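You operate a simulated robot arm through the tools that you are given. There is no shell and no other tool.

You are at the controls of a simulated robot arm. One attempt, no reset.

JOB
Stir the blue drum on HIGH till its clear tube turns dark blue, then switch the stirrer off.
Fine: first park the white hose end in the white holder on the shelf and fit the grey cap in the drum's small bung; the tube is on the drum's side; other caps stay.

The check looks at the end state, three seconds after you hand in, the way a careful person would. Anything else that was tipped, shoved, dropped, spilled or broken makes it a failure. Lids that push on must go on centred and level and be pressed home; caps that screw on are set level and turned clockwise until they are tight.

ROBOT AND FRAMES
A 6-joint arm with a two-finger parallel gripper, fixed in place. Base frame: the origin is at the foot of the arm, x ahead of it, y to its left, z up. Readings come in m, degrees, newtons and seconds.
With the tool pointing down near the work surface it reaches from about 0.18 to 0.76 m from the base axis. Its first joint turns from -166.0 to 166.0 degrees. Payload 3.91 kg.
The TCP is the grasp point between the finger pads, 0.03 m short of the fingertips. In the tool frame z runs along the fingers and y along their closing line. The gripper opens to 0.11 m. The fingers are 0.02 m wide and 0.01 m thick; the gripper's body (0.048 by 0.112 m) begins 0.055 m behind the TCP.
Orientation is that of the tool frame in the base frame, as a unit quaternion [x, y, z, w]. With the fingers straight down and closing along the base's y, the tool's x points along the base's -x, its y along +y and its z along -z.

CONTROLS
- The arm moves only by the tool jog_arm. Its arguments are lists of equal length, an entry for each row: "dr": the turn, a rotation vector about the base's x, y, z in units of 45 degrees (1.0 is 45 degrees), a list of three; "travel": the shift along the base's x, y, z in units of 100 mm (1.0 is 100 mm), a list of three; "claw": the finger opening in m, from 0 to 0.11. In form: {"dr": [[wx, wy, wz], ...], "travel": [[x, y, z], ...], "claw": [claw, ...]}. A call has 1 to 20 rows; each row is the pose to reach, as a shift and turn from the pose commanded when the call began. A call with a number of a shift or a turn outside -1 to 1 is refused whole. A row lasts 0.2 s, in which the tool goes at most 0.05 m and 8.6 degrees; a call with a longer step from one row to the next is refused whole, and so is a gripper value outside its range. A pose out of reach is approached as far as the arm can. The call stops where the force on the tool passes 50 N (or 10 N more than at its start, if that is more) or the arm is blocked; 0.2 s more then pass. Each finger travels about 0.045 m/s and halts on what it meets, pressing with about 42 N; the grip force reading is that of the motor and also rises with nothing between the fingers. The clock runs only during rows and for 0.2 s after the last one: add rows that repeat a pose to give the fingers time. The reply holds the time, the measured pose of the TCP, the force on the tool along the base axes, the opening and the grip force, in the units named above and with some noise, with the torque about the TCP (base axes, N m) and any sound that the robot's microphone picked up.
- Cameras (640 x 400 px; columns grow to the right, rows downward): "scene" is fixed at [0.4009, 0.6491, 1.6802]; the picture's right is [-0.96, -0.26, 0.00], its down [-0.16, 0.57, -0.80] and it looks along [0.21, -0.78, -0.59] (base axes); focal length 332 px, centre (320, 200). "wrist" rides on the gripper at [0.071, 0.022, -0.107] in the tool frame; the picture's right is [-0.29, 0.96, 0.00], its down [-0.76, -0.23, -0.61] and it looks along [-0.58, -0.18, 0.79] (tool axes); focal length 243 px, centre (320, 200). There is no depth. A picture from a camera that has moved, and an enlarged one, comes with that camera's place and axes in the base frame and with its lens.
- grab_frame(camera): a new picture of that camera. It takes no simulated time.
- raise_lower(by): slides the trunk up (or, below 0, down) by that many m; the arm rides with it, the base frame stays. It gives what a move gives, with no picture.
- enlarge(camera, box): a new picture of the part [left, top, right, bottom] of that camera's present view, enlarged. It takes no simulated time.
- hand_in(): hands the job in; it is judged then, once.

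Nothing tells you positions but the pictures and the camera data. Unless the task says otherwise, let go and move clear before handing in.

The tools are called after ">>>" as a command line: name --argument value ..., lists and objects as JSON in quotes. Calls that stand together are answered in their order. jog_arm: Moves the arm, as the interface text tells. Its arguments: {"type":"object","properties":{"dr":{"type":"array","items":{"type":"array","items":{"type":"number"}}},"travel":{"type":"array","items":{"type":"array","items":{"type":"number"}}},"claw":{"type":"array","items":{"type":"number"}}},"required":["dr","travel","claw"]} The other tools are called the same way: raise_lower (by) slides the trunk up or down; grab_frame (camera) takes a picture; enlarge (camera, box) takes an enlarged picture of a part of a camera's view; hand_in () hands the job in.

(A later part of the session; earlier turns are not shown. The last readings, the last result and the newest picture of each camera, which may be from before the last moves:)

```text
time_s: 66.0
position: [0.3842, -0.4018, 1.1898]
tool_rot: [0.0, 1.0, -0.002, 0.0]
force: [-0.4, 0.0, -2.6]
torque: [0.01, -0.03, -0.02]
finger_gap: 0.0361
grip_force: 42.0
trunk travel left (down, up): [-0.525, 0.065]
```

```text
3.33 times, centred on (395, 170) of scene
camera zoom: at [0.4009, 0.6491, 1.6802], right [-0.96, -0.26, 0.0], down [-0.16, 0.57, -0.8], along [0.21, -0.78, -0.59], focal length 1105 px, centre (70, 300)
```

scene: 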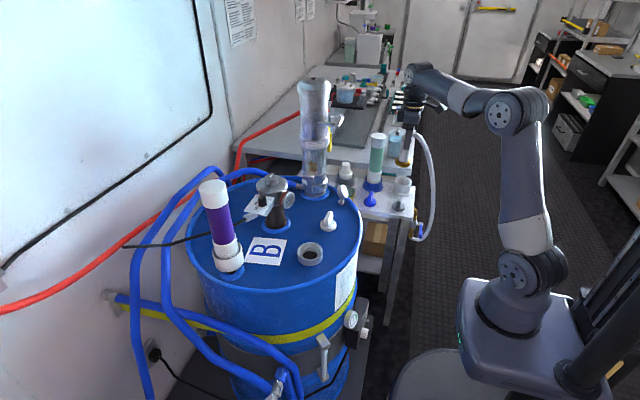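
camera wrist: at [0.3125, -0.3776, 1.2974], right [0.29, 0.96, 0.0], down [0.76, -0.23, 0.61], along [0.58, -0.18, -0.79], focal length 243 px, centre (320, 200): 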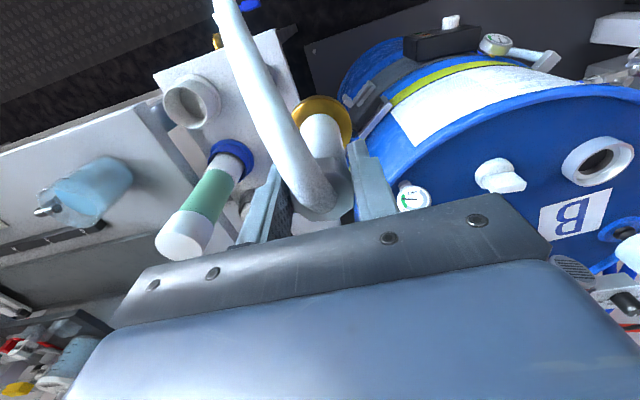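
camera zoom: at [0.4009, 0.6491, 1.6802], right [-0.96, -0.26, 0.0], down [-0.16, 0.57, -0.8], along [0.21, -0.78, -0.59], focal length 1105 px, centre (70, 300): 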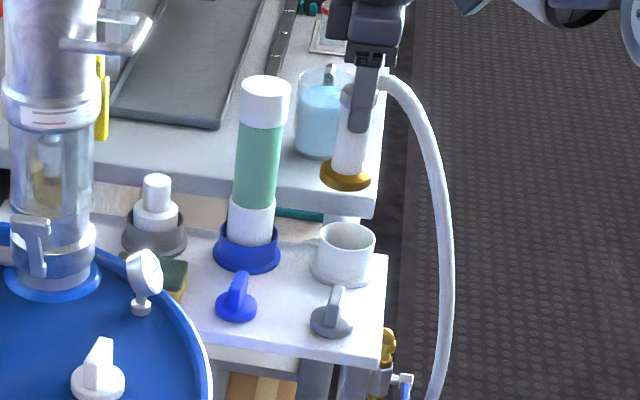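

Triangulating now puts the holder rim centre at about (0.366,-0.634), z 0.874, with its floor near 0.825, so the top-down grip clears everything. I'll move over it at height.

>>> jog_arm --dr '[[0, 0, -0.12], [0, 0, -0.24], [0, 0, -0.36], [0, 0, -0.5], [0, 0, -0.5]]' --travel '[[-0.03, -0.25, 0], [-0.06, -0.5, 0], [-0.09, -0.75, 0], [-0.12, -1.0, 0], [-0.12, -1.0, 0]]' --claw '[0.02, 0.02, 0.02, 0.02, 0.02]'

>>> jog_arm --dr '[[0, 0, 0], [0, 0, 0], [0, 0, 0], [0, 0, 0], [0, 0, 0]]' --travel '[[-0.02, -0.25, 0], [-0.04, -0.5, 0], [-0.05, -0.75, 0], [-0.06, -0.9, 0], [-0.06, -0.9, 0]]' --claw '[0.02, 0.02, 0.02, 0.02, 0.02]'

>>> grab_frame --camera "wrist"

>>> enlarge --camera "scene" --box '[330, 80, 450, 230]'

```text
time_s: 67.2
position: [0.3726, -0.501, 1.1912]
tool_rot: [0.195, 0.981, -0.001, 0.001]
force: [-0.1, 0.6, -2.9]
torque: [0.0, 0.0, 0.03]
finger_gap: 0.0361
grip_force: 42.0
trunk travel left (down, up): [-0.525, 0.065]
```

```text
time_s: 68.4
position: [0.3508, -0.557, 1.1852]
tool_rot: [0.195, 0.981, -0.001, 0.001]
force: [-0.3, 0.0, -2.3]
torque: [0.04, 0.02, 0.0]
finger_gap: 0.036
grip_force: 42.1
out of reach, approached as far as the arm can: row 2, 3, 4, 5
trunk travel left (down, up): [-0.525, 0.065]
```

```text
taken
camera wrist: at [0.2913, -0.5074, 1.2928], right [0.63, 0.77, 0.0], down [0.61, -0.5, 0.61], along [0.47, -0.39, -0.79], focal length 243 px, centre (320, 200)
```

wrist: 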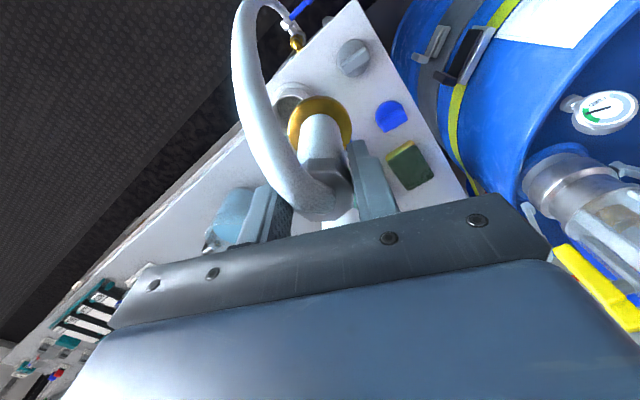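

```text
2.67 times, centred on (390, 155) of scene
camera zoom: at [0.4009, 0.6491, 1.6802], right [-0.96, -0.26, 0.0], down [-0.16, 0.57, -0.8], along [0.21, -0.78, -0.59], focal length 884 px, centre (133, 320)
```

zoom: 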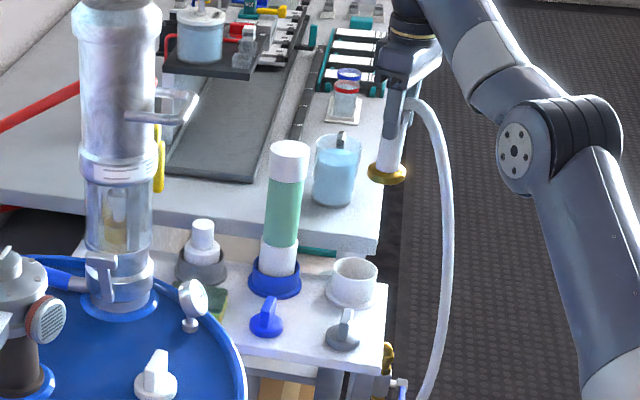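

High up here is out of reach; lower down, the reach is better. I'll descend to a safe height above the rim, then slide over.

>>> jog_arm --dr '[[0, 0, 0], [0, 0, 0], [0, 0, 0], [0, 0, 0]]' --travel '[[0.05, 0, -0.3], [0.1, 0, -0.6], [0.15, -0.05, -0.9], [0.15, -0.1, -1.0]]' --claw '[0.02, 0.02, 0.02, 0.02]'

>>> jog_arm --dr '[[0, 0, 0], [0, 0, 0], [0, 0, 0], [0, 0, 0]]' --travel '[[0, -0.1, -0.2], [0, -0.3, -0.4], [0, -0.5, -0.4], [0, -0.5, -0.4]]' --claw '[0.02, 0.02, 0.02, 0.02]'

>>> grab_frame --camera "wrist"

>>> enlarge --camera "scene" --box '[330, 80, 450, 230]'

```text
time_s: 69.4
position: [0.3647, -0.5652, 1.085]
tool_rot: [0.194, 0.981, 0.0, 0.001]
force: [-0.1, -0.6, -2.4]
torque: [0.0, 0.02, -0.03]
finger_gap: 0.0359
grip_force: 41.9
trunk travel left (down, up): [-0.525, 0.065]
```

```text
time_s: 70.4
position: [0.3597, -0.61, 1.0439]
tool_rot: [0.194, 0.981, -0.003, 0.001]
force: [1.1, 0.1, -2.4]
torque: [-0.01, -0.03, 0.02]
finger_gap: 0.0358
grip_force: 41.6
out of reach, approached as far as the arm can: row 3, 4
trunk travel left (down, up): [-0.525, 0.065]
```

```text
taken
camera wrist: at [0.3022, -0.5615, 1.1513], right [0.63, 0.77, 0.0], down [0.61, -0.5, 0.61], along [0.47, -0.39, -0.79], focal length 243 px, centre (320, 200)
```

wrist: 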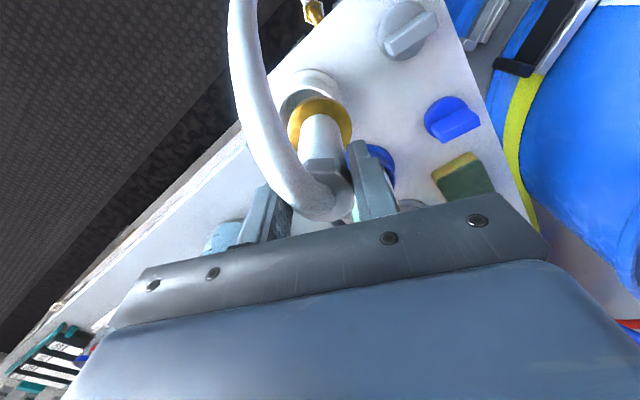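

```text
2.67 times, centred on (390, 155) of scene
camera zoom: at [0.4009, 0.6491, 1.6802], right [-0.96, -0.26, 0.0], down [-0.16, 0.57, -0.8], along [0.21, -0.78, -0.59], focal length 884 px, centre (133, 320)
```

zoom: 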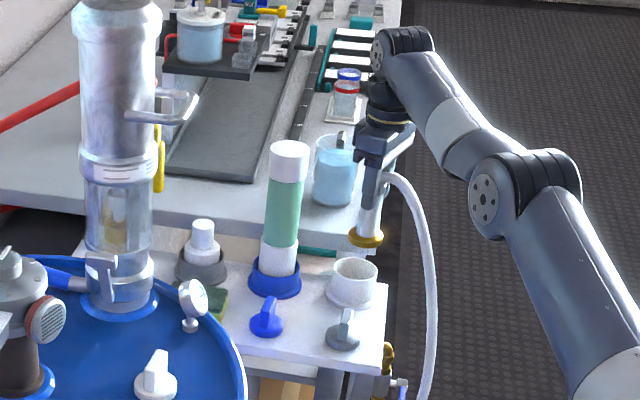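

Still slightly short on reach here, so I'll raise the trunk, which brings the shoulder closer to the hand's height.

>>> raise_lower --by 0.06

>>> jog_arm --dr '[[0, 0, 0], [0, 0, 0], [0, 0, 0], [0, 0, 0]]' --travel '[[0.03, 0, -0.3], [0.05, 0, -0.6], [0.06, -0.05, -0.9], [0.06, -0.05, -0.9]]' --claw '[0.02, 0.02, 0.02, 0.02]'

>>> grab_frame --camera "wrist"

>>> enlarge --camera "scene" --box '[350, 110, 430, 220]'

```text
time_s: 71.4
position: [0.3613, -0.6111, 1.105]
tool_rot: [0.194, 0.981, -0.002, 0.002]
force: [-0.1, 0.3, -3.8]
torque: [0.0, 0.02, -0.01]
finger_gap: 0.0358
grip_force: 42.0
trunk travel left (down, up): [-0.585, 0.005]
```

```text
time_s: 72.4
position: [0.3682, -0.6148, 1.0127]
tool_rot: [0.194, 0.981, -0.002, 0.002]
force: [-0.1, -0.4, -3.0]
torque: [-0.01, 0.0, -0.02]
finger_gap: 0.0358
grip_force: 42.1
trunk travel left (down, up): [-0.585, 0.005]
```

```text
taken
camera wrist: at [0.309, -0.5652, 1.1212], right [0.63, 0.77, 0.0], down [0.61, -0.5, 0.61], along [0.47, -0.39, -0.79], focal length 243 px, centre (320, 200)
```

wrist: 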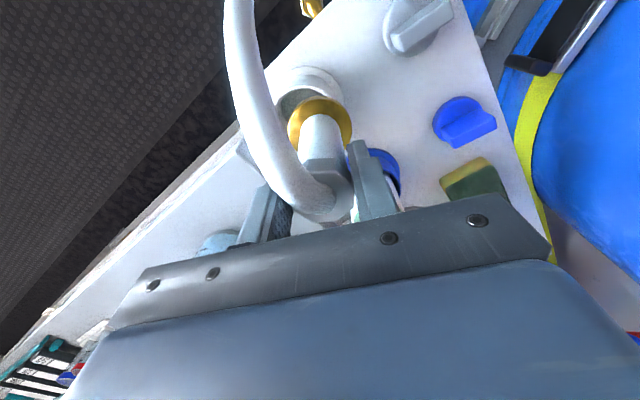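

```text
3.64 times, centred on (390, 165) of scene
camera zoom: at [0.4009, 0.6491, 1.6802], right [-0.96, -0.26, 0.0], down [-0.16, 0.57, -0.8], along [0.21, -0.78, -0.59], focal length 1206 px, centre (66, 327)
```

zoom: 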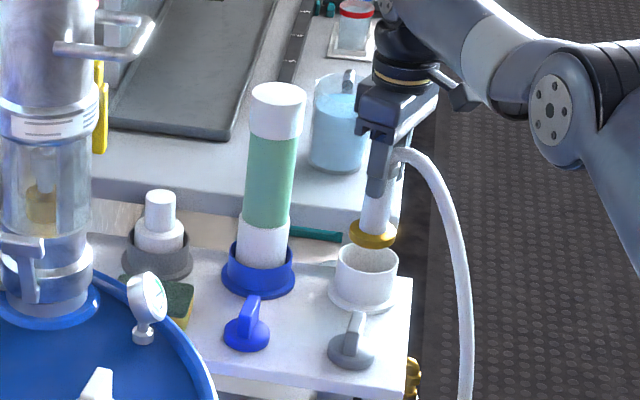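

>>> enlarge --camera "wrist" --box '[250, 40, 390, 160]'

>>> enlarge --camera "scene" --box '[370, 150, 420, 200]'

```text
3.33 times, centred on (320, 100) of wrist
camera zoom: at [0.309, -0.5652, 1.1212], right [0.63, 0.77, 0.0], down [0.61, -0.5, 0.61], along [0.47, -0.39, -0.79], focal length 809 px, centre (320, 533)
```

zoom: 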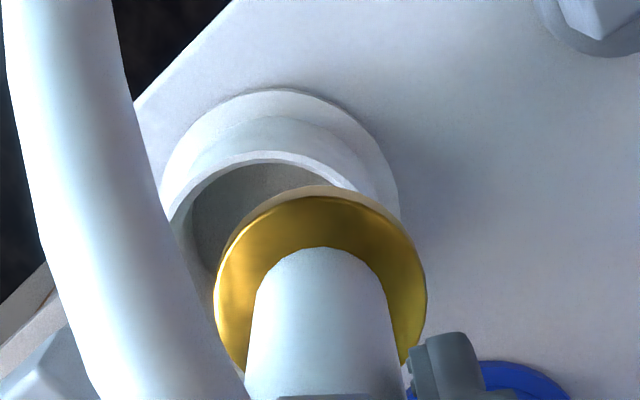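

```text
8.00 times, centred on (395, 175) of scene
camera zoom: at [0.4009, 0.6491, 1.6802], right [-0.96, -0.26, 0.0], down [-0.16, 0.57, -0.8], along [0.21, -0.78, -0.59], focal length 2653 px, centre (-280, 400)
```

zoom: 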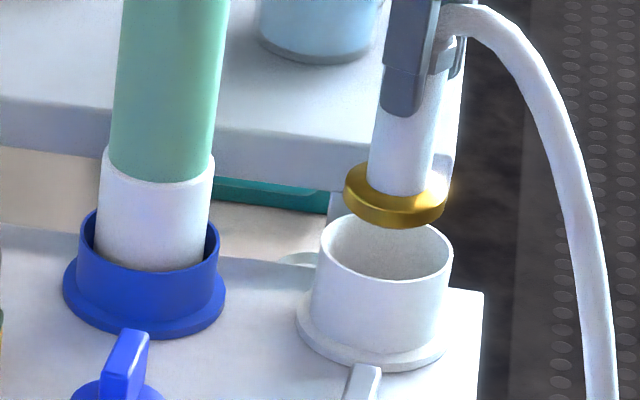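

The holder centre looks to be about 16 mm further in -y from the wand axis. I'll shift and lower until the gold end is just above the rim, then check.

>>> jog_arm --dr '[[0, 0, 0], [0, 0, 0], [0, 0, 0], [0, 0, 0]]' --travel '[[0, -0.05, -0.1], [0, -0.12, -0.2], [0, -0.165, -0.25], [0, -0.165, -0.25]]' --claw '[0.02, 0.02, 0.02, 0.02]'

>>> enlarge --camera "wrist" --box '[250, 40, 390, 160]'

>>> enlarge --camera "scene" --box '[370, 150, 420, 200]'

```text
time_s: 73.4
position: [0.3654, -0.629, 0.9891]
tool_rot: [0.194, 0.981, -0.002, 0.002]
force: [0.0, -0.7, -2.2]
torque: [0.02, 0.03, 0.02]
finger_gap: 0.0359
grip_force: 42.2
out of reach, approached as far as the arm can: row 3, 4
trunk travel left (down, up): [-0.585, 0.005]
```

```text
3.33 times, centred on (320, 100) of wrist
camera zoom: at [0.3063, -0.5794, 1.0957], right [0.63, 0.77, 0.0], down [0.61, -0.5, 0.61], along [0.47, -0.39, -0.79], focal length 809 px, centre (320, 533)
```

zoom: 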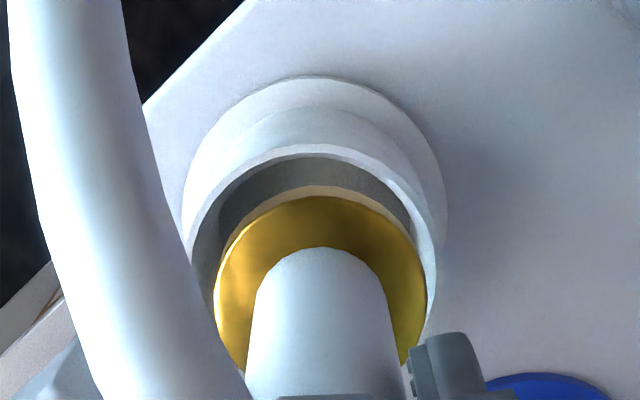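

```text
8.00 times, centred on (395, 175) of scene
camera zoom: at [0.4009, 0.6491, 1.6802], right [-0.96, -0.26, 0.0], down [-0.16, 0.57, -0.8], along [0.21, -0.78, -0.59], focal length 2653 px, centre (-280, 400)
```

zoom: 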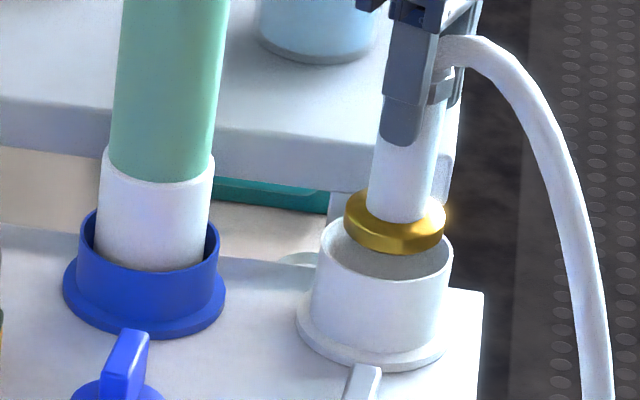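

The wand is nearly aligned but at the reach limit, about 7 mm short of centre. I'll tilt the tool 4° outward, which swings the wand's lower end onto the holder axis, and check.

>>> jog_arm --dr '[[-0.04, -0.022, 0], [-0.077, -0.044, 0], [-0.077, -0.044, 0]]' --travel '[[0.0, 0, 0], [0.01, 0, 0], [0.01, -0.005, 0]]' --claw '[0.02, 0.02, 0.02]'

>>> enlarge --camera "wrist" --box '[250, 40, 390, 160]'

>>> enlarge --camera "scene" --box '[370, 150, 420, 200]'

```text
time_s: 74.2
position: [0.3659, -0.6286, 0.9899]
tool_rot: [0.194, 0.98, -0.029, 0.024]
force: [0.8, 0.5, -2.6]
torque: [-0.01, 0.0, 0.04]
finger_gap: 0.0362
grip_force: 42.3
trunk travel left (down, up): [-0.585, 0.005]
```

```text
3.33 times, centred on (320, 100) of wrist
camera zoom: at [0.3038, -0.5739, 1.0911], right [0.63, 0.77, -0.03], down [0.59, -0.46, 0.66], along [0.5, -0.44, -0.75], focal length 809 px, centre (320, 533)
```

zoom: 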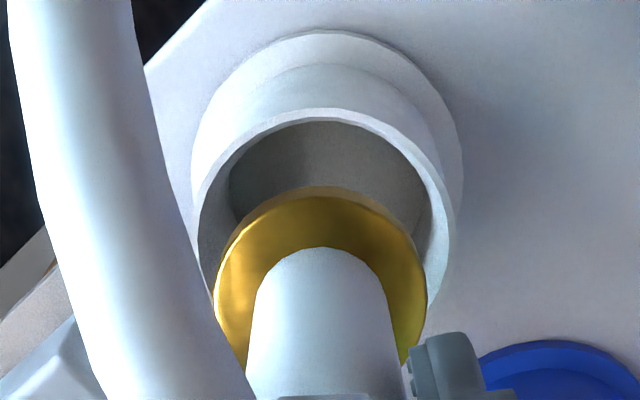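

```text
8.00 times, centred on (395, 175) of scene
camera zoom: at [0.4009, 0.6491, 1.6802], right [-0.96, -0.26, 0.0], down [-0.16, 0.57, -0.8], along [0.21, -0.78, -0.59], focal length 2653 px, centre (-280, 400)
```

zoom: 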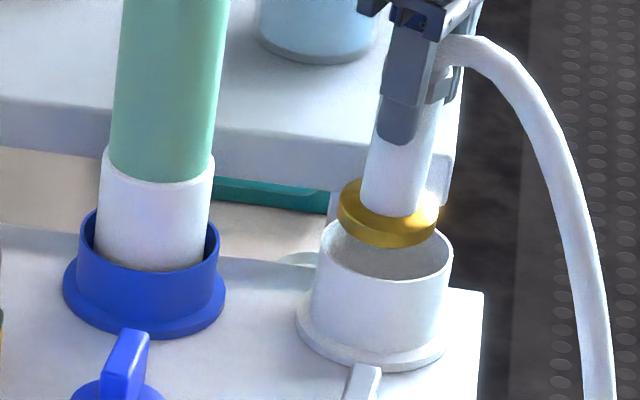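

Both views now agree that the gold end is centred over the holder. I'm lowering it slowly.

>>> jog_arm --dr '[[0, 0, 0], [0, 0, 0], [0, 0, 0], [0, 0, 0], [0, 0, 0]]' --travel '[[0, 0, -0.08], [0, 0, -0.16], [0, 0, -0.24], [0, 0, -0.32], [0, 0, -0.36]]' --claw '[0.02, 0.02, 0.02, 0.02, 0.02]'

>>> enlarge --camera "wrist" --box '[250, 40, 390, 160]'

>>> enlarge --camera "scene" --box '[370, 150, 420, 200]'

```text
time_s: 75.4
position: [0.3658, -0.6294, 0.9533]
tool_rot: [0.194, 0.98, -0.028, 0.024]
force: [0.2, 0.2, -3.3]
torque: [0.05, 0.04, 0.0]
finger_gap: 0.0359
grip_force: 41.9
trunk travel left (down, up): [-0.585, 0.005]
```

```text
3.33 times, centred on (320, 100) of wrist
camera zoom: at [0.3037, -0.5737, 1.0543], right [0.63, 0.77, -0.03], down [0.59, -0.46, 0.66], along [0.5, -0.43, -0.75], focal length 809 px, centre (320, 533)
```

zoom: 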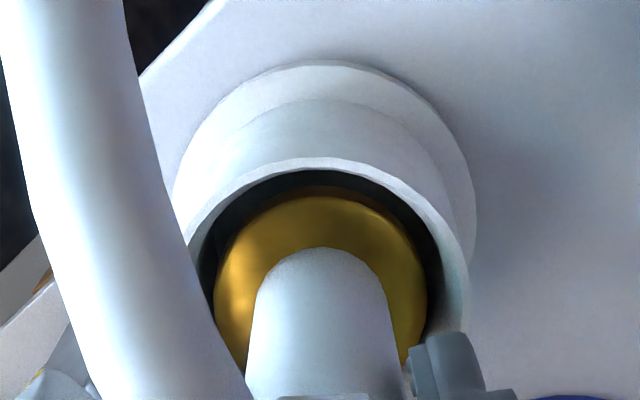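

```text
8.00 times, centred on (395, 175) of scene
camera zoom: at [0.4009, 0.6491, 1.6802], right [-0.96, -0.26, 0.0], down [-0.16, 0.57, -0.8], along [0.21, -0.78, -0.59], focal length 2653 px, centre (-280, 400)
```

zoom: 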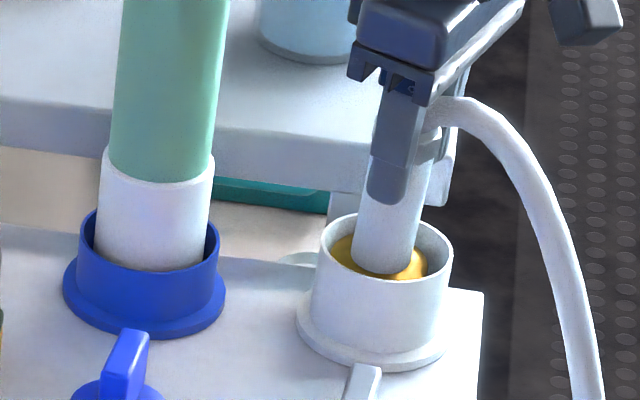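

The gold end is inside the holder. I'll straighten the tool while shifting outward to keep the wand centred, and continue down gently.

>>> jog_arm --dr '[[0.02, 0.011, 0], [0.04, 0.022, 0], [0.06, 0.033, 0], [0.077, 0.044, 0], [0.077, 0.044, 0]]' --travel '[[0.01, -0.015, -0.03], [0.02, -0.03, -0.06], [0.028, -0.045, -0.09], [0.035, -0.06, -0.12], [0.035, -0.06, -0.15]]' --claw '[0.02, 0.02, 0.02, 0.02, 0.02]'

>>> enlarge --camera "wrist" --box '[250, 40, 390, 160]'

>>> enlarge --camera "scene" --box '[370, 150, 420, 200]'

```text
time_s: 76.6
position: [0.3678, -0.6286, 0.9386]
tool_rot: [0.194, 0.981, -0.004, 0.003]
force: [0.2, -0.1, -2.6]
torque: [0.01, 0.02, 0.0]
finger_gap: 0.0361
grip_force: 42.4
out of reach, approached as far as the arm can: row 4, 5
trunk travel left (down, up): [-0.585, 0.005]
```

```text
3.33 times, centred on (320, 100) of wrist
camera zoom: at [0.3087, -0.5804, 1.045], right [0.63, 0.77, 0.0], down [0.61, -0.5, 0.61], along [0.47, -0.39, -0.79], focal length 809 px, centre (320, 533)
```

zoom: 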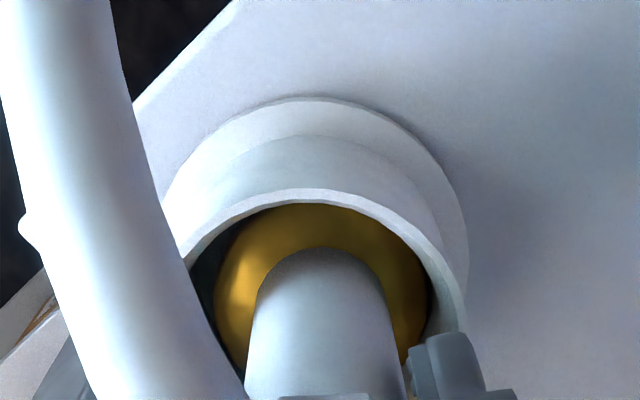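

```text
8.00 times, centred on (395, 175) of scene
camera zoom: at [0.4009, 0.6491, 1.6802], right [-0.96, -0.26, 0.0], down [-0.16, 0.57, -0.8], along [0.21, -0.78, -0.59], focal length 2653 px, centre (-280, 400)
```

zoom: 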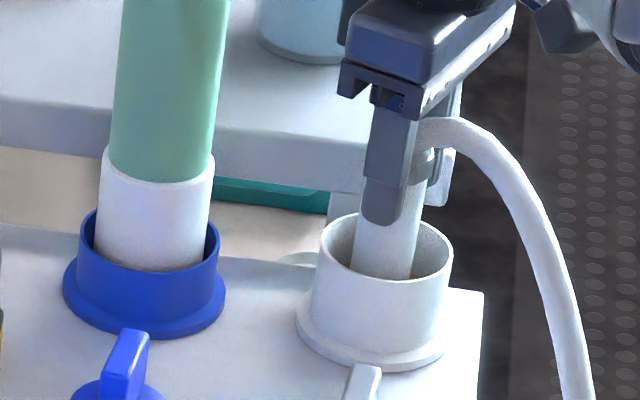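

I'm at the reach limit with the wand a few mm toward the near wall. I'll add a slight 2.5° outward tilt to re-centre the bottom and lower until I feel the floor.

>>> jog_arm --dr '[[-0.025, -0.014, 0], [-0.048, -0.0275, 0], [-0.048, -0.0275, 0], [-0.048, -0.0275, 0], [-0.048, -0.0275, 0]]' --travel '[[0, 0, 0], [0, 0, 0], [0, 0, -0.03], [0, 0, -0.06], [0, 0, -0.08]]' --claw '[0.02, 0.02, 0.02, 0.02, 0.02]'

>>> enlarge --camera "wrist" --box '[250, 40, 390, 160]'

```text
time_s: 77.8
position: [0.3671, -0.6294, 0.9294]
tool_rot: [0.194, 0.981, -0.018, 0.016]
force: [0.8, 0.0, -2.4]
torque: [-0.01, 0.01, -0.06]
finger_gap: 0.0359
grip_force: 42.0
trunk travel left (down, up): [-0.585, 0.005]
```

```text
3.33 times, centred on (320, 100) of wrist
camera zoom: at [0.3062, -0.5769, 1.034], right [0.63, 0.77, -0.02], down [0.6, -0.48, 0.64], along [0.49, -0.42, -0.77], focal length 809 px, centre (320, 533)
```

zoom: 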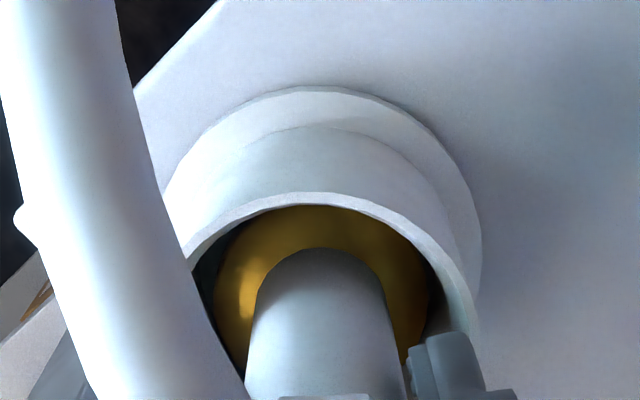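

No contact yet, so I'll lower a little more.

>>> jog_arm --dr '[[0, 0, 0], [0, 0, 0], [0, 0, 0], [0, 0, 0]]' --travel '[[0, 0, -0.02], [0, 0, -0.04], [0, 0, -0.06], [0, 0, -0.08]]' --claw '[0.02, 0.02, 0.02, 0.02]'

>>> enlarge --camera "scene" --box '[370, 150, 420, 200]'

```text
time_s: 78.8
position: [0.3667, -0.6298, 0.9282]
tool_rot: [0.195, 0.98, -0.023, 0.02]
force: [-0.5, 0.9, 33.3]
torque: [0.59, 0.15, -0.03]
finger_gap: 0.0361
grip_force: 41.7
trunk travel left (down, up): [-0.585, 0.005]
```

```text
8.00 times, centred on (395, 175) of scene
camera zoom: at [0.4009, 0.6491, 1.6802], right [-0.96, -0.26, 0.0], down [-0.16, 0.57, -0.8], along [0.21, -0.78, -0.59], focal length 2653 px, centre (-280, 400)
```

zoom: 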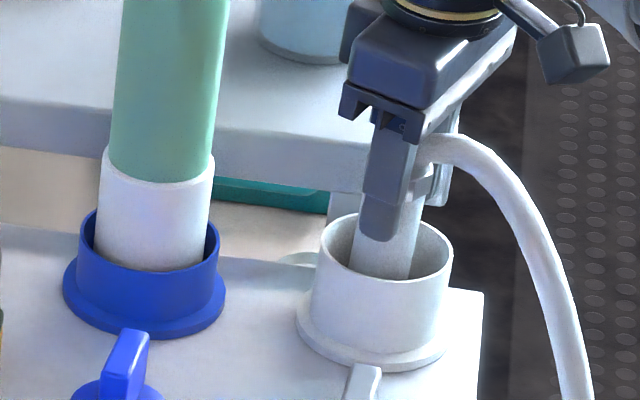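

I feel the floor, as predicted. I'll relieve the pressure by raising the target about 6 mm, then open the fingers just enough to release.

>>> jog_arm --dr '[[0, 0, 0], [0, 0, 0], [0, 0, 0]]' --travel '[[0, 0, 0.03], [0, 0, 0.055], [0, 0, 0.055]]' --claw '[0.02, 0.02, 0.02]'

>>> jog_arm --dr '[[0, 0, 0], [0, 0, 0], [0, 0, 0], [0, 0, 0]]' --travel '[[0, 0, 0], [0, 0, 0], [0, 0, 0], [0, 0, 0]]' --claw '[0.04, 0.05, 0.058, 0.058]'

>>> grab_frame --camera "wrist"

>>> enlarge --camera "scene" --box '[360, 130, 440, 210]'

```text
time_s: 79.6
position: [0.3659, -0.6297, 0.9272]
tool_rot: [0.194, 0.981, -0.02, 0.016]
force: [5.0, -11.8, 15.9]
torque: [-0.91, -0.43, -0.02]
finger_gap: 0.0361
grip_force: 42.0
trunk travel left (down, up): [-0.585, 0.005]
```

```text
time_s: 80.6
position: [0.3676, -0.6293, 0.9273]
tool_rot: [0.194, 0.981, -0.019, 0.016]
force: [-0.8, 0.0, -0.1]
torque: [-0.01, -0.01, -0.01]
finger_gap: 0.0579
grip_force: 0.1
trunk travel left (down, up): [-0.585, 0.005]
```

```text
taken
camera wrist: at [0.3058, -0.5764, 1.0314], right [0.63, 0.77, -0.02], down [0.6, -0.48, 0.64], along [0.49, -0.42, -0.77], focal length 243 px, centre (320, 200)
```

wrist: 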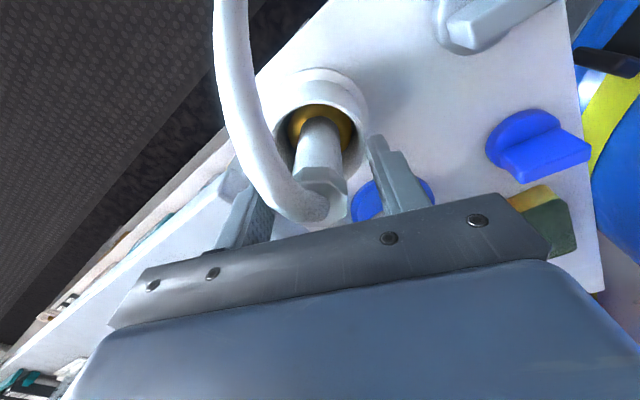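

```text
5.00 times, centred on (400, 170) of scene
camera zoom: at [0.4009, 0.6491, 1.6802], right [-0.96, -0.26, 0.0], down [-0.16, 0.57, -0.8], along [0.21, -0.78, -0.59], focal length 1658 px, centre (-80, 350)
```

zoom: 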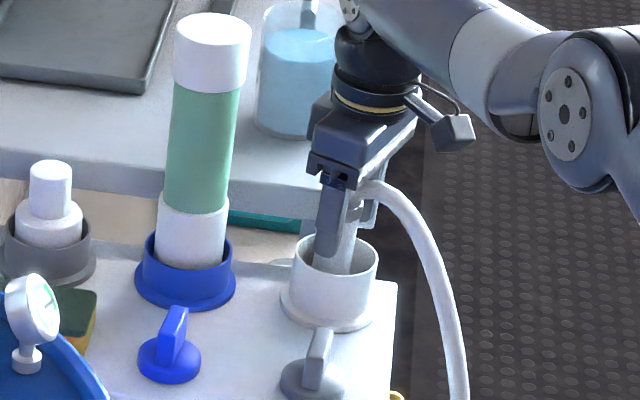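

The wand stands released in the holder. I'm retreating straight up, then inward.

>>> jog_arm --dr '[[0, 0, 0], [0, 0, 0], [0, 0, 0], [0, 0, 0], [0, 0, 0]]' --travel '[[0, 0, 0.15], [0, 0, 0.3], [-0.01, 0.015, 0.45], [-0.03, 0.05, 0.6], [-0.05, 0.1, 0.75]]' --claw '[0.058, 0.06, 0.06, 0.06, 0.06]'

>>> enlarge --camera "scene" --box '[360, 130, 440, 210]'

>>> grab_frame --camera "wrist"

```text
time_s: 81.8
position: [0.362, -0.6196, 1.0011]
tool_rot: [0.195, 0.981, -0.019, 0.016]
force: [0.4, 0.4, 0.5]
torque: [0.01, 0.01, 0.0]
finger_gap: 0.0601
grip_force: 0.0
trunk travel left (down, up): [-0.585, 0.005]
```

```text
5.00 times, centred on (400, 170) of scene
camera zoom: at [0.4009, 0.6491, 1.6802], right [-0.96, -0.26, 0.0], down [-0.16, 0.57, -0.8], along [0.21, -0.78, -0.59], focal length 1658 px, centre (-80, 350)
```

zoom: 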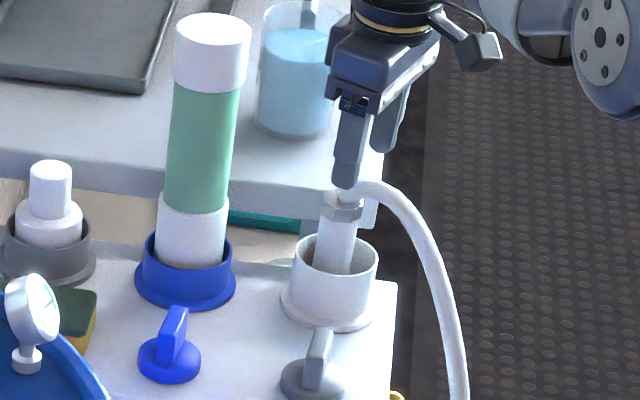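

```text
taken
camera wrist: at [0.3005, -0.5669, 1.1064], right [0.63, 0.77, -0.02], down [0.6, -0.48, 0.64], along [0.49, -0.42, -0.77], focal length 243 px, centre (320, 200)
```

wrist: 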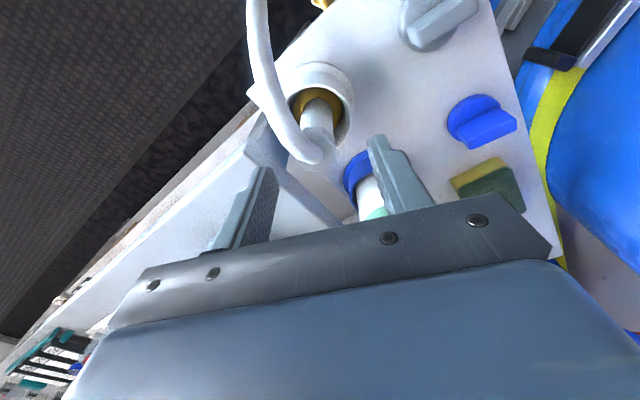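

The white hose end is parked in the holder. Next I'll rise and move over the grey cap to inspect it.

>>> jog_arm --dr '[[0, 0, 0], [0.02, 0.01, 0], [0.048, 0.0275, 0], [0.048, 0.0275, 0], [0.048, 0.0275, 0], [0.048, 0.0275, 0]]' --travel '[[-0.02, 0.03, 0.25], [-0.03, 0.06, 0.5], [0, 0.3, 0.6], [0.03, 0.6, 0.6], [0.05, 0.9, 0.6], [0.05, 1.0, 0.6]]' --claw '[0.06, 0.06, 0.06, 0.06, 0.06, 0.06]'

>>> grab_frame --camera "wrist"

>>> enlarge --camera "scene" --box '[350, 130, 450, 250]'

```text
time_s: 83.2
position: [0.3669, -0.5183, 1.0636]
tool_rot: [0.194, 0.981, -0.003, 0.001]
force: [-0.5, -1.0, 0.1]
torque: [-0.01, -0.03, 0.02]
finger_gap: 0.06
grip_force: 0.1
trunk travel left (down, up): [-0.585, 0.005]
```

```text
taken
camera wrist: at [0.3078, -0.4702, 1.1702], right [0.63, 0.77, 0.0], down [0.61, -0.5, 0.61], along [0.47, -0.39, -0.79], focal length 243 px, centre (320, 200)
```

wrist: 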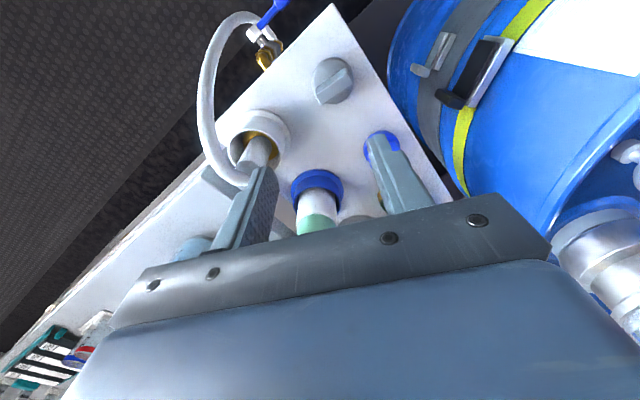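

```text
3.33 times, centred on (400, 190) of scene
camera zoom: at [0.4009, 0.6491, 1.6802], right [-0.96, -0.26, 0.0], down [-0.16, 0.57, -0.8], along [0.21, -0.78, -0.59], focal length 1105 px, centre (53, 233)
```

zoom: 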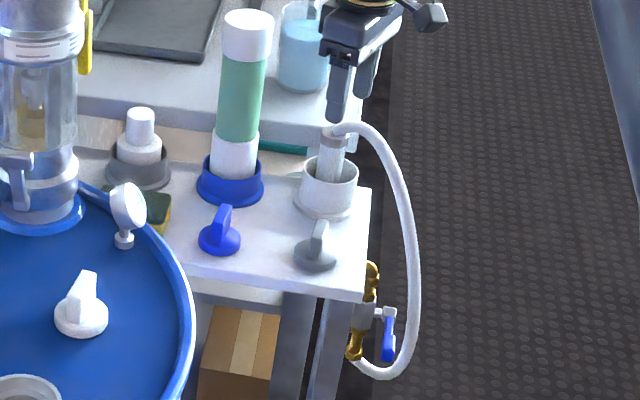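

>>> enlarge --camera "wrist" --box '[280, 40, 400, 130]'

>>> enlarge --camera "scene" --box '[375, 175, 425, 225]'

```text
4.44 times, centred on (340, 85) of wrist
camera zoom: at [0.3078, -0.4702, 1.1702], right [0.63, 0.77, 0.0], down [0.61, -0.5, 0.61], along [0.47, -0.39, -0.79], focal length 1078 px, centre (231, 711)
```

zoom: 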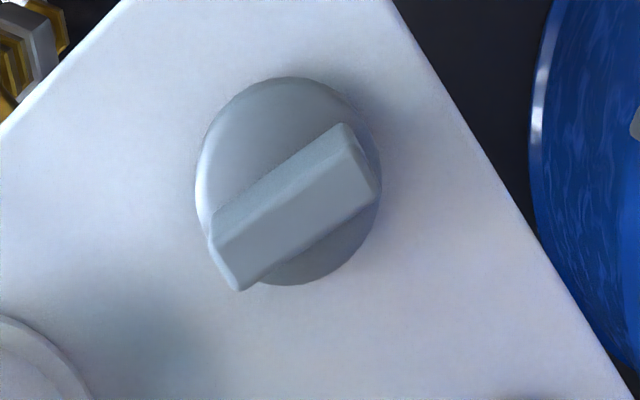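

```text
8.00 times, centred on (400, 200) of scene
camera zoom: at [0.4009, 0.6491, 1.6802], right [-0.96, -0.26, 0.0], down [-0.16, 0.57, -0.8], along [0.21, -0.78, -0.59], focal length 2653 px, centre (-320, 200)
```

zoom: 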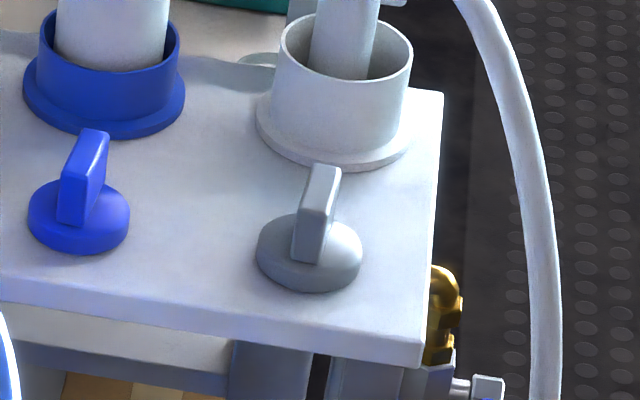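

The grey cap has a wing about 17 mm thick running along y, centred near (0.370,-0.501), with its top near z 0.876. I'll rotate the tool so the fingers close along x, across the wing.

>>> jog_arm --dr '[[0, 0, -0.15], [0, 0, -0.3], [0, 0, -0.45], [0, 0, -0.6], [0, 0, -0.75], [0, 0, -0.75]]' --travel '[[0, 0.05, 0], [0, 0.1, 0], [0.02, 0.15, 0], [0.03, 0.17, 0], [0.03, 0.17, 0], [0.03, 0.17, 0]]' --claw '[0.06, 0.06, 0.06, 0.06, 0.06, 0.06]'

>>> jog_arm --dr '[[0, 0, -0.15], [0, 0, -0.3], [0, 0, -0.45], [0, 0, -0.6], [0, 0, -0.75], [0, 0, -0.75]]' --travel '[[0, 0, 0], [0, 0, 0], [0, 0, -0.2], [0, 0, -0.4], [0, 0, -0.5], [0, 0, -0.5]]' --claw '[0.06, 0.06, 0.06, 0.06, 0.06, 0.06]'

>>> grab_frame --camera "wrist"

>>> enlarge --camera "scene" --box '[350, 130, 450, 250]'

```text
time_s: 84.6
position: [0.3709, -0.502, 1.0634]
tool_rot: [0.472, 0.882, -0.003, 0.001]
force: [-0.7, -0.6, -0.7]
torque: [0.01, 0.0, 0.01]
finger_gap: 0.0602
grip_force: 0.1
trunk travel left (down, up): [-0.585, 0.005]
```

```text
time_s: 86.0
position: [0.3705, -0.5028, 1.0124]
tool_rot: [0.708, 0.706, -0.004, 0.0]
force: [-0.4, -0.1, 0.6]
torque: [-0.01, 0.01, 0.01]
finger_gap: 0.0602
grip_force: 0.0
trunk travel left (down, up): [-0.585, 0.005]
```

```text
taken
camera wrist: at [0.3911, -0.4299, 1.1198], right [0.96, -0.29, 0.0], down [-0.23, -0.76, 0.61], along [-0.18, -0.59, -0.79], focal length 243 px, centre (320, 200)
```

wrist: 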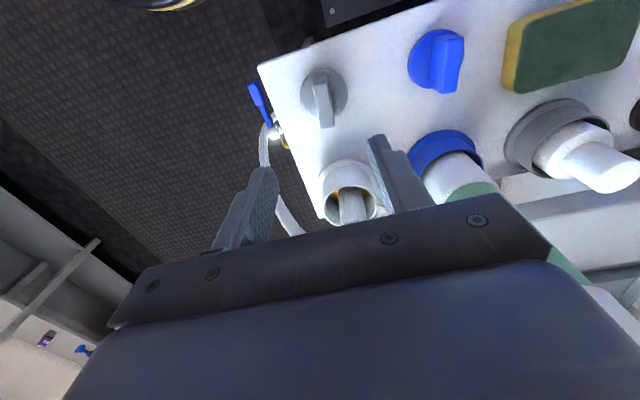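

```text
3.33 times, centred on (400, 190) of scene
camera zoom: at [0.4009, 0.6491, 1.6802], right [-0.96, -0.26, 0.0], down [-0.16, 0.57, -0.8], along [0.21, -0.78, -0.59], focal length 1105 px, centre (53, 233)
```

zoom: 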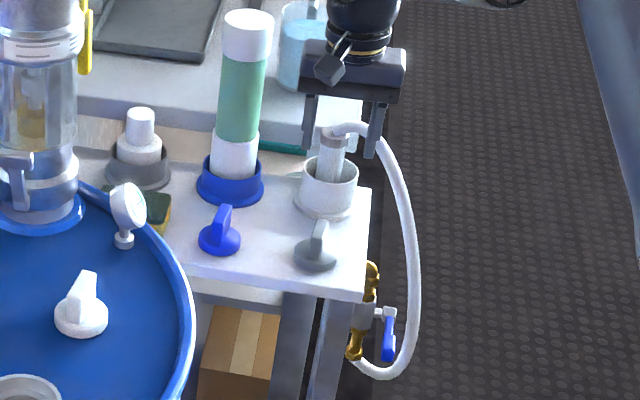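

>>> enlarge --camera "wrist" --box '[270, 50, 390, 150]'

```text
4.00 times, centred on (330, 100) of wrist
camera zoom: at [0.3911, -0.4299, 1.1198], right [0.96, -0.29, 0.0], down [-0.23, -0.76, 0.61], along [-0.18, -0.59, -0.79], focal length 970 px, centre (280, 600)
```

zoom: 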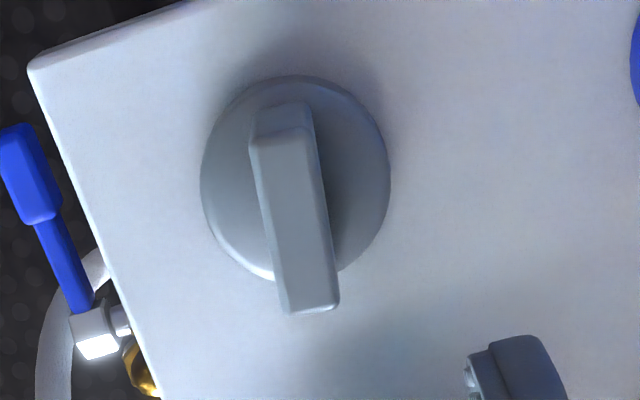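

The cap is about 5 mm further in +x than the tool axis, and its wing is turned about 6°. I'm correcting both and descending partway.

>>> jog_arm --dr '[[0, 0, -0.06], [0, 0, -0.12], [0, 0, -0.12], [0, 0, -0.12]]' --travel '[[0.03, 0.01, -0.2], [0.052, 0.01, -0.5], [0.052, 0.01, -0.8], [0.052, 0.01, -0.9]]' --claw '[0.06, 0.06, 0.06, 0.06]'

>>> grab_frame --camera "wrist"

>>> enlarge --camera "scene" --box '[350, 130, 450, 250]'

```text
time_s: 87.0
position: [0.3762, -0.5024, 0.9226]
tool_rot: [0.739, 0.674, -0.004, 0.0]
force: [-0.2, -0.8, -0.2]
torque: [-0.01, 0.0, 0.01]
finger_gap: 0.0599
grip_force: 0.0
trunk travel left (down, up): [-0.585, 0.005]
```

```text
taken
camera wrist: at [0.403, -0.4307, 1.0299], right [0.93, -0.38, 0.0], down [-0.3, -0.73, 0.61], along [-0.23, -0.57, -0.79], focal length 243 px, centre (320, 200)
```

wrist: 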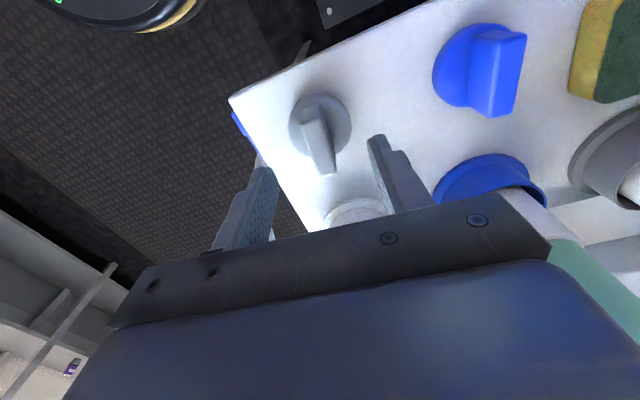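

```text
3.33 times, centred on (400, 190) of scene
camera zoom: at [0.4009, 0.6491, 1.6802], right [-0.96, -0.26, 0.0], down [-0.16, 0.57, -0.8], along [0.21, -0.78, -0.59], focal length 1105 px, centre (53, 233)
```

zoom: 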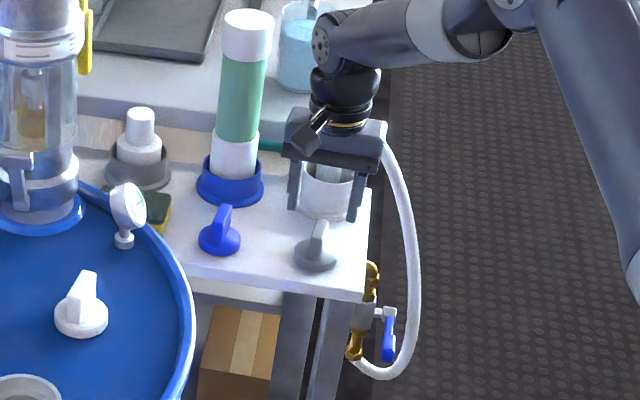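

Aligned, and the hose is well clear of the hand. I'm descending so the fingers straddle the wing just above the disc.

>>> jog_arm --dr '[[0, 0, 0], [0, 0, 0], [0, 0, 0], [0, 0, 0]]' --travel '[[0, 0, -0.2], [0, 0, -0.38], [0, 0, -0.5], [0, 0, -0.5]]' --claw '[0.06, 0.06, 0.06, 0.06]'

>>> grab_frame --camera "wrist"

>>> enlarge --camera "scene" --box '[370, 160, 430, 230]'

```text
time_s: 88.0
position: [0.3755, -0.5015, 0.8718]
tool_rot: [0.739, 0.674, -0.003, 0.0]
force: [0.8, -0.5, -0.7]
torque: [0.0, 0.0, -0.02]
finger_gap: 0.0603
grip_force: 0.0
trunk travel left (down, up): [-0.585, 0.005]
```

```text
taken
camera wrist: at [0.4033, -0.4313, 0.9795], right [0.93, -0.38, 0.0], down [-0.3, -0.73, 0.61], along [-0.23, -0.57, -0.79], focal length 243 px, centre (320, 200)
```

wrist: 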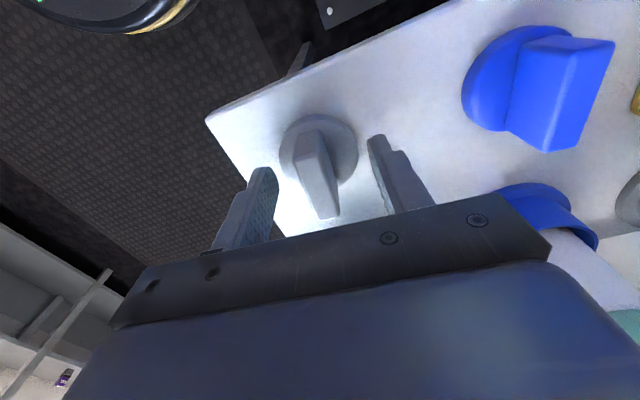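

```text
5.71 times, centred on (400, 195) of scene
camera zoom: at [0.4009, 0.6491, 1.6802], right [-0.96, -0.26, 0.0], down [-0.16, 0.57, -0.8], along [0.21, -0.78, -0.59], focal length 1895 px, centre (-137, 229)
```

zoom: 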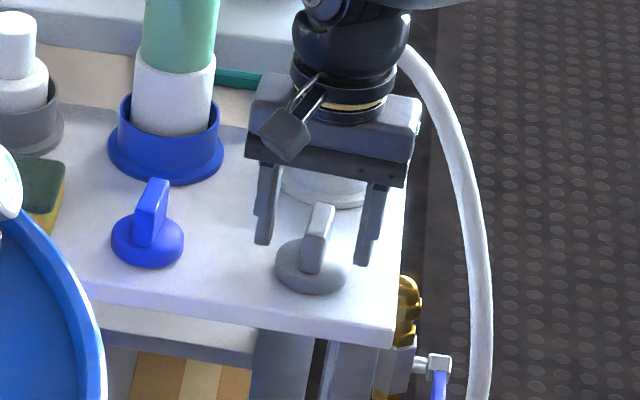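

>>> jog_arm --dr '[[0, 0, 0], [0, 0, 0], [0, 0, 0], [0, 0, 0], [0, 0, 0]]' --travel '[[0, 0, 0], [0, 0, 0], [0, 0, 0], [0, 0, 0], [0, 0, 0]]' --claw '[0.045, 0.03, 0.015, 0.005, 0.005]'

>>> grab_frame --camera "wrist"

>>> enlarge --camera "scene" --box '[370, 160, 430, 230]'

```text
time_s: 89.2
position: [0.3762, -0.5009, 0.8725]
tool_rot: [0.739, 0.673, -0.004, 0.001]
force: [0.2, 0.3, -0.1]
torque: [0.01, -0.01, -0.01]
finger_gap: 0.0152
grip_force: 42.3
trunk travel left (down, up): [-0.585, 0.005]
```

```text
taken
camera wrist: at [0.4033, -0.4312, 0.9797], right [0.93, -0.38, 0.0], down [-0.3, -0.73, 0.61], along [-0.23, -0.57, -0.79], focal length 243 px, centre (320, 200)
```

wrist: 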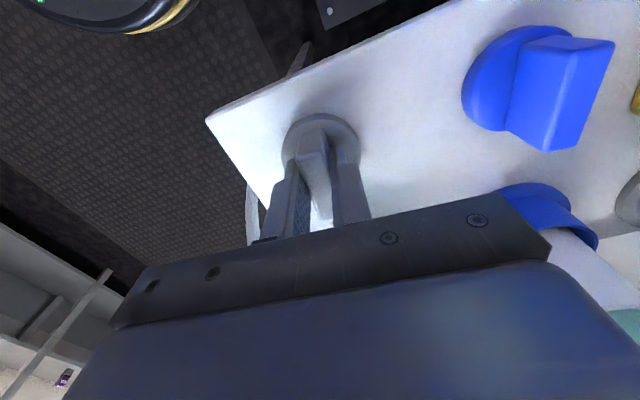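

```text
5.71 times, centred on (400, 195) of scene
camera zoom: at [0.4009, 0.6491, 1.6802], right [-0.96, -0.26, 0.0], down [-0.16, 0.57, -0.8], along [0.21, -0.78, -0.59], focal length 1895 px, centre (-137, 229)
```

zoom: 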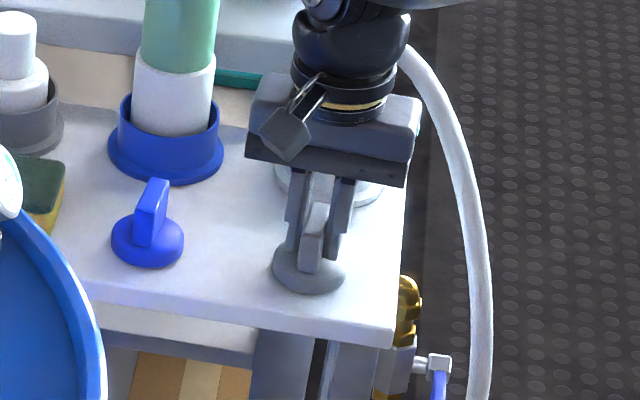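

The wing is gripped at 15 mm. Lifting the cap.

>>> jog_arm --dr '[[0, 0, 0], [0, 0, 0], [0, 0, 0], [0, 0, 0], [0, 0, 0]]' --travel '[[0, 0, 0.1], [0, 0, 0.3], [0, 0.05, 0.6], [0, 0.1, 0.9], [0, 0.1, 1.0]]' --claw '[0.005, 0.005, 0.005, 0.005, 0.005]'

>>> grab_frame --camera "wrist"

>>> enlarge --camera "scene" --box '[360, 130, 440, 230]'

```text
time_s: 90.4
position: [0.3752, -0.4898, 0.9731]
tool_rot: [0.739, 0.674, -0.002, 0.0]
force: [0.0, 0.0, -1.2]
torque: [-0.02, 0.01, 0.0]
finger_gap: 0.0152
grip_force: 41.9
trunk travel left (down, up): [-0.585, 0.005]
```

```text
taken
camera wrist: at [0.4026, -0.4204, 1.0805], right [0.93, -0.38, 0.0], down [-0.3, -0.73, 0.61], along [-0.23, -0.57, -0.79], focal length 243 px, centre (320, 200)
```

wrist: 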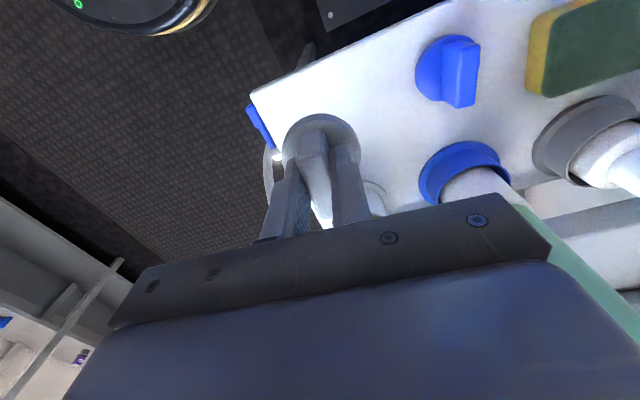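

```text
4.00 times, centred on (400, 180) of scene
camera zoom: at [0.4009, 0.6491, 1.6802], right [-0.96, -0.26, 0.0], down [-0.16, 0.57, -0.8], along [0.21, -0.78, -0.59], focal length 1326 px, centre (0, 280)
```

zoom: 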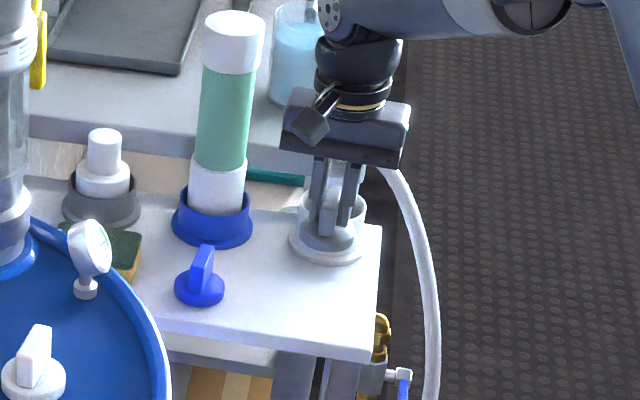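

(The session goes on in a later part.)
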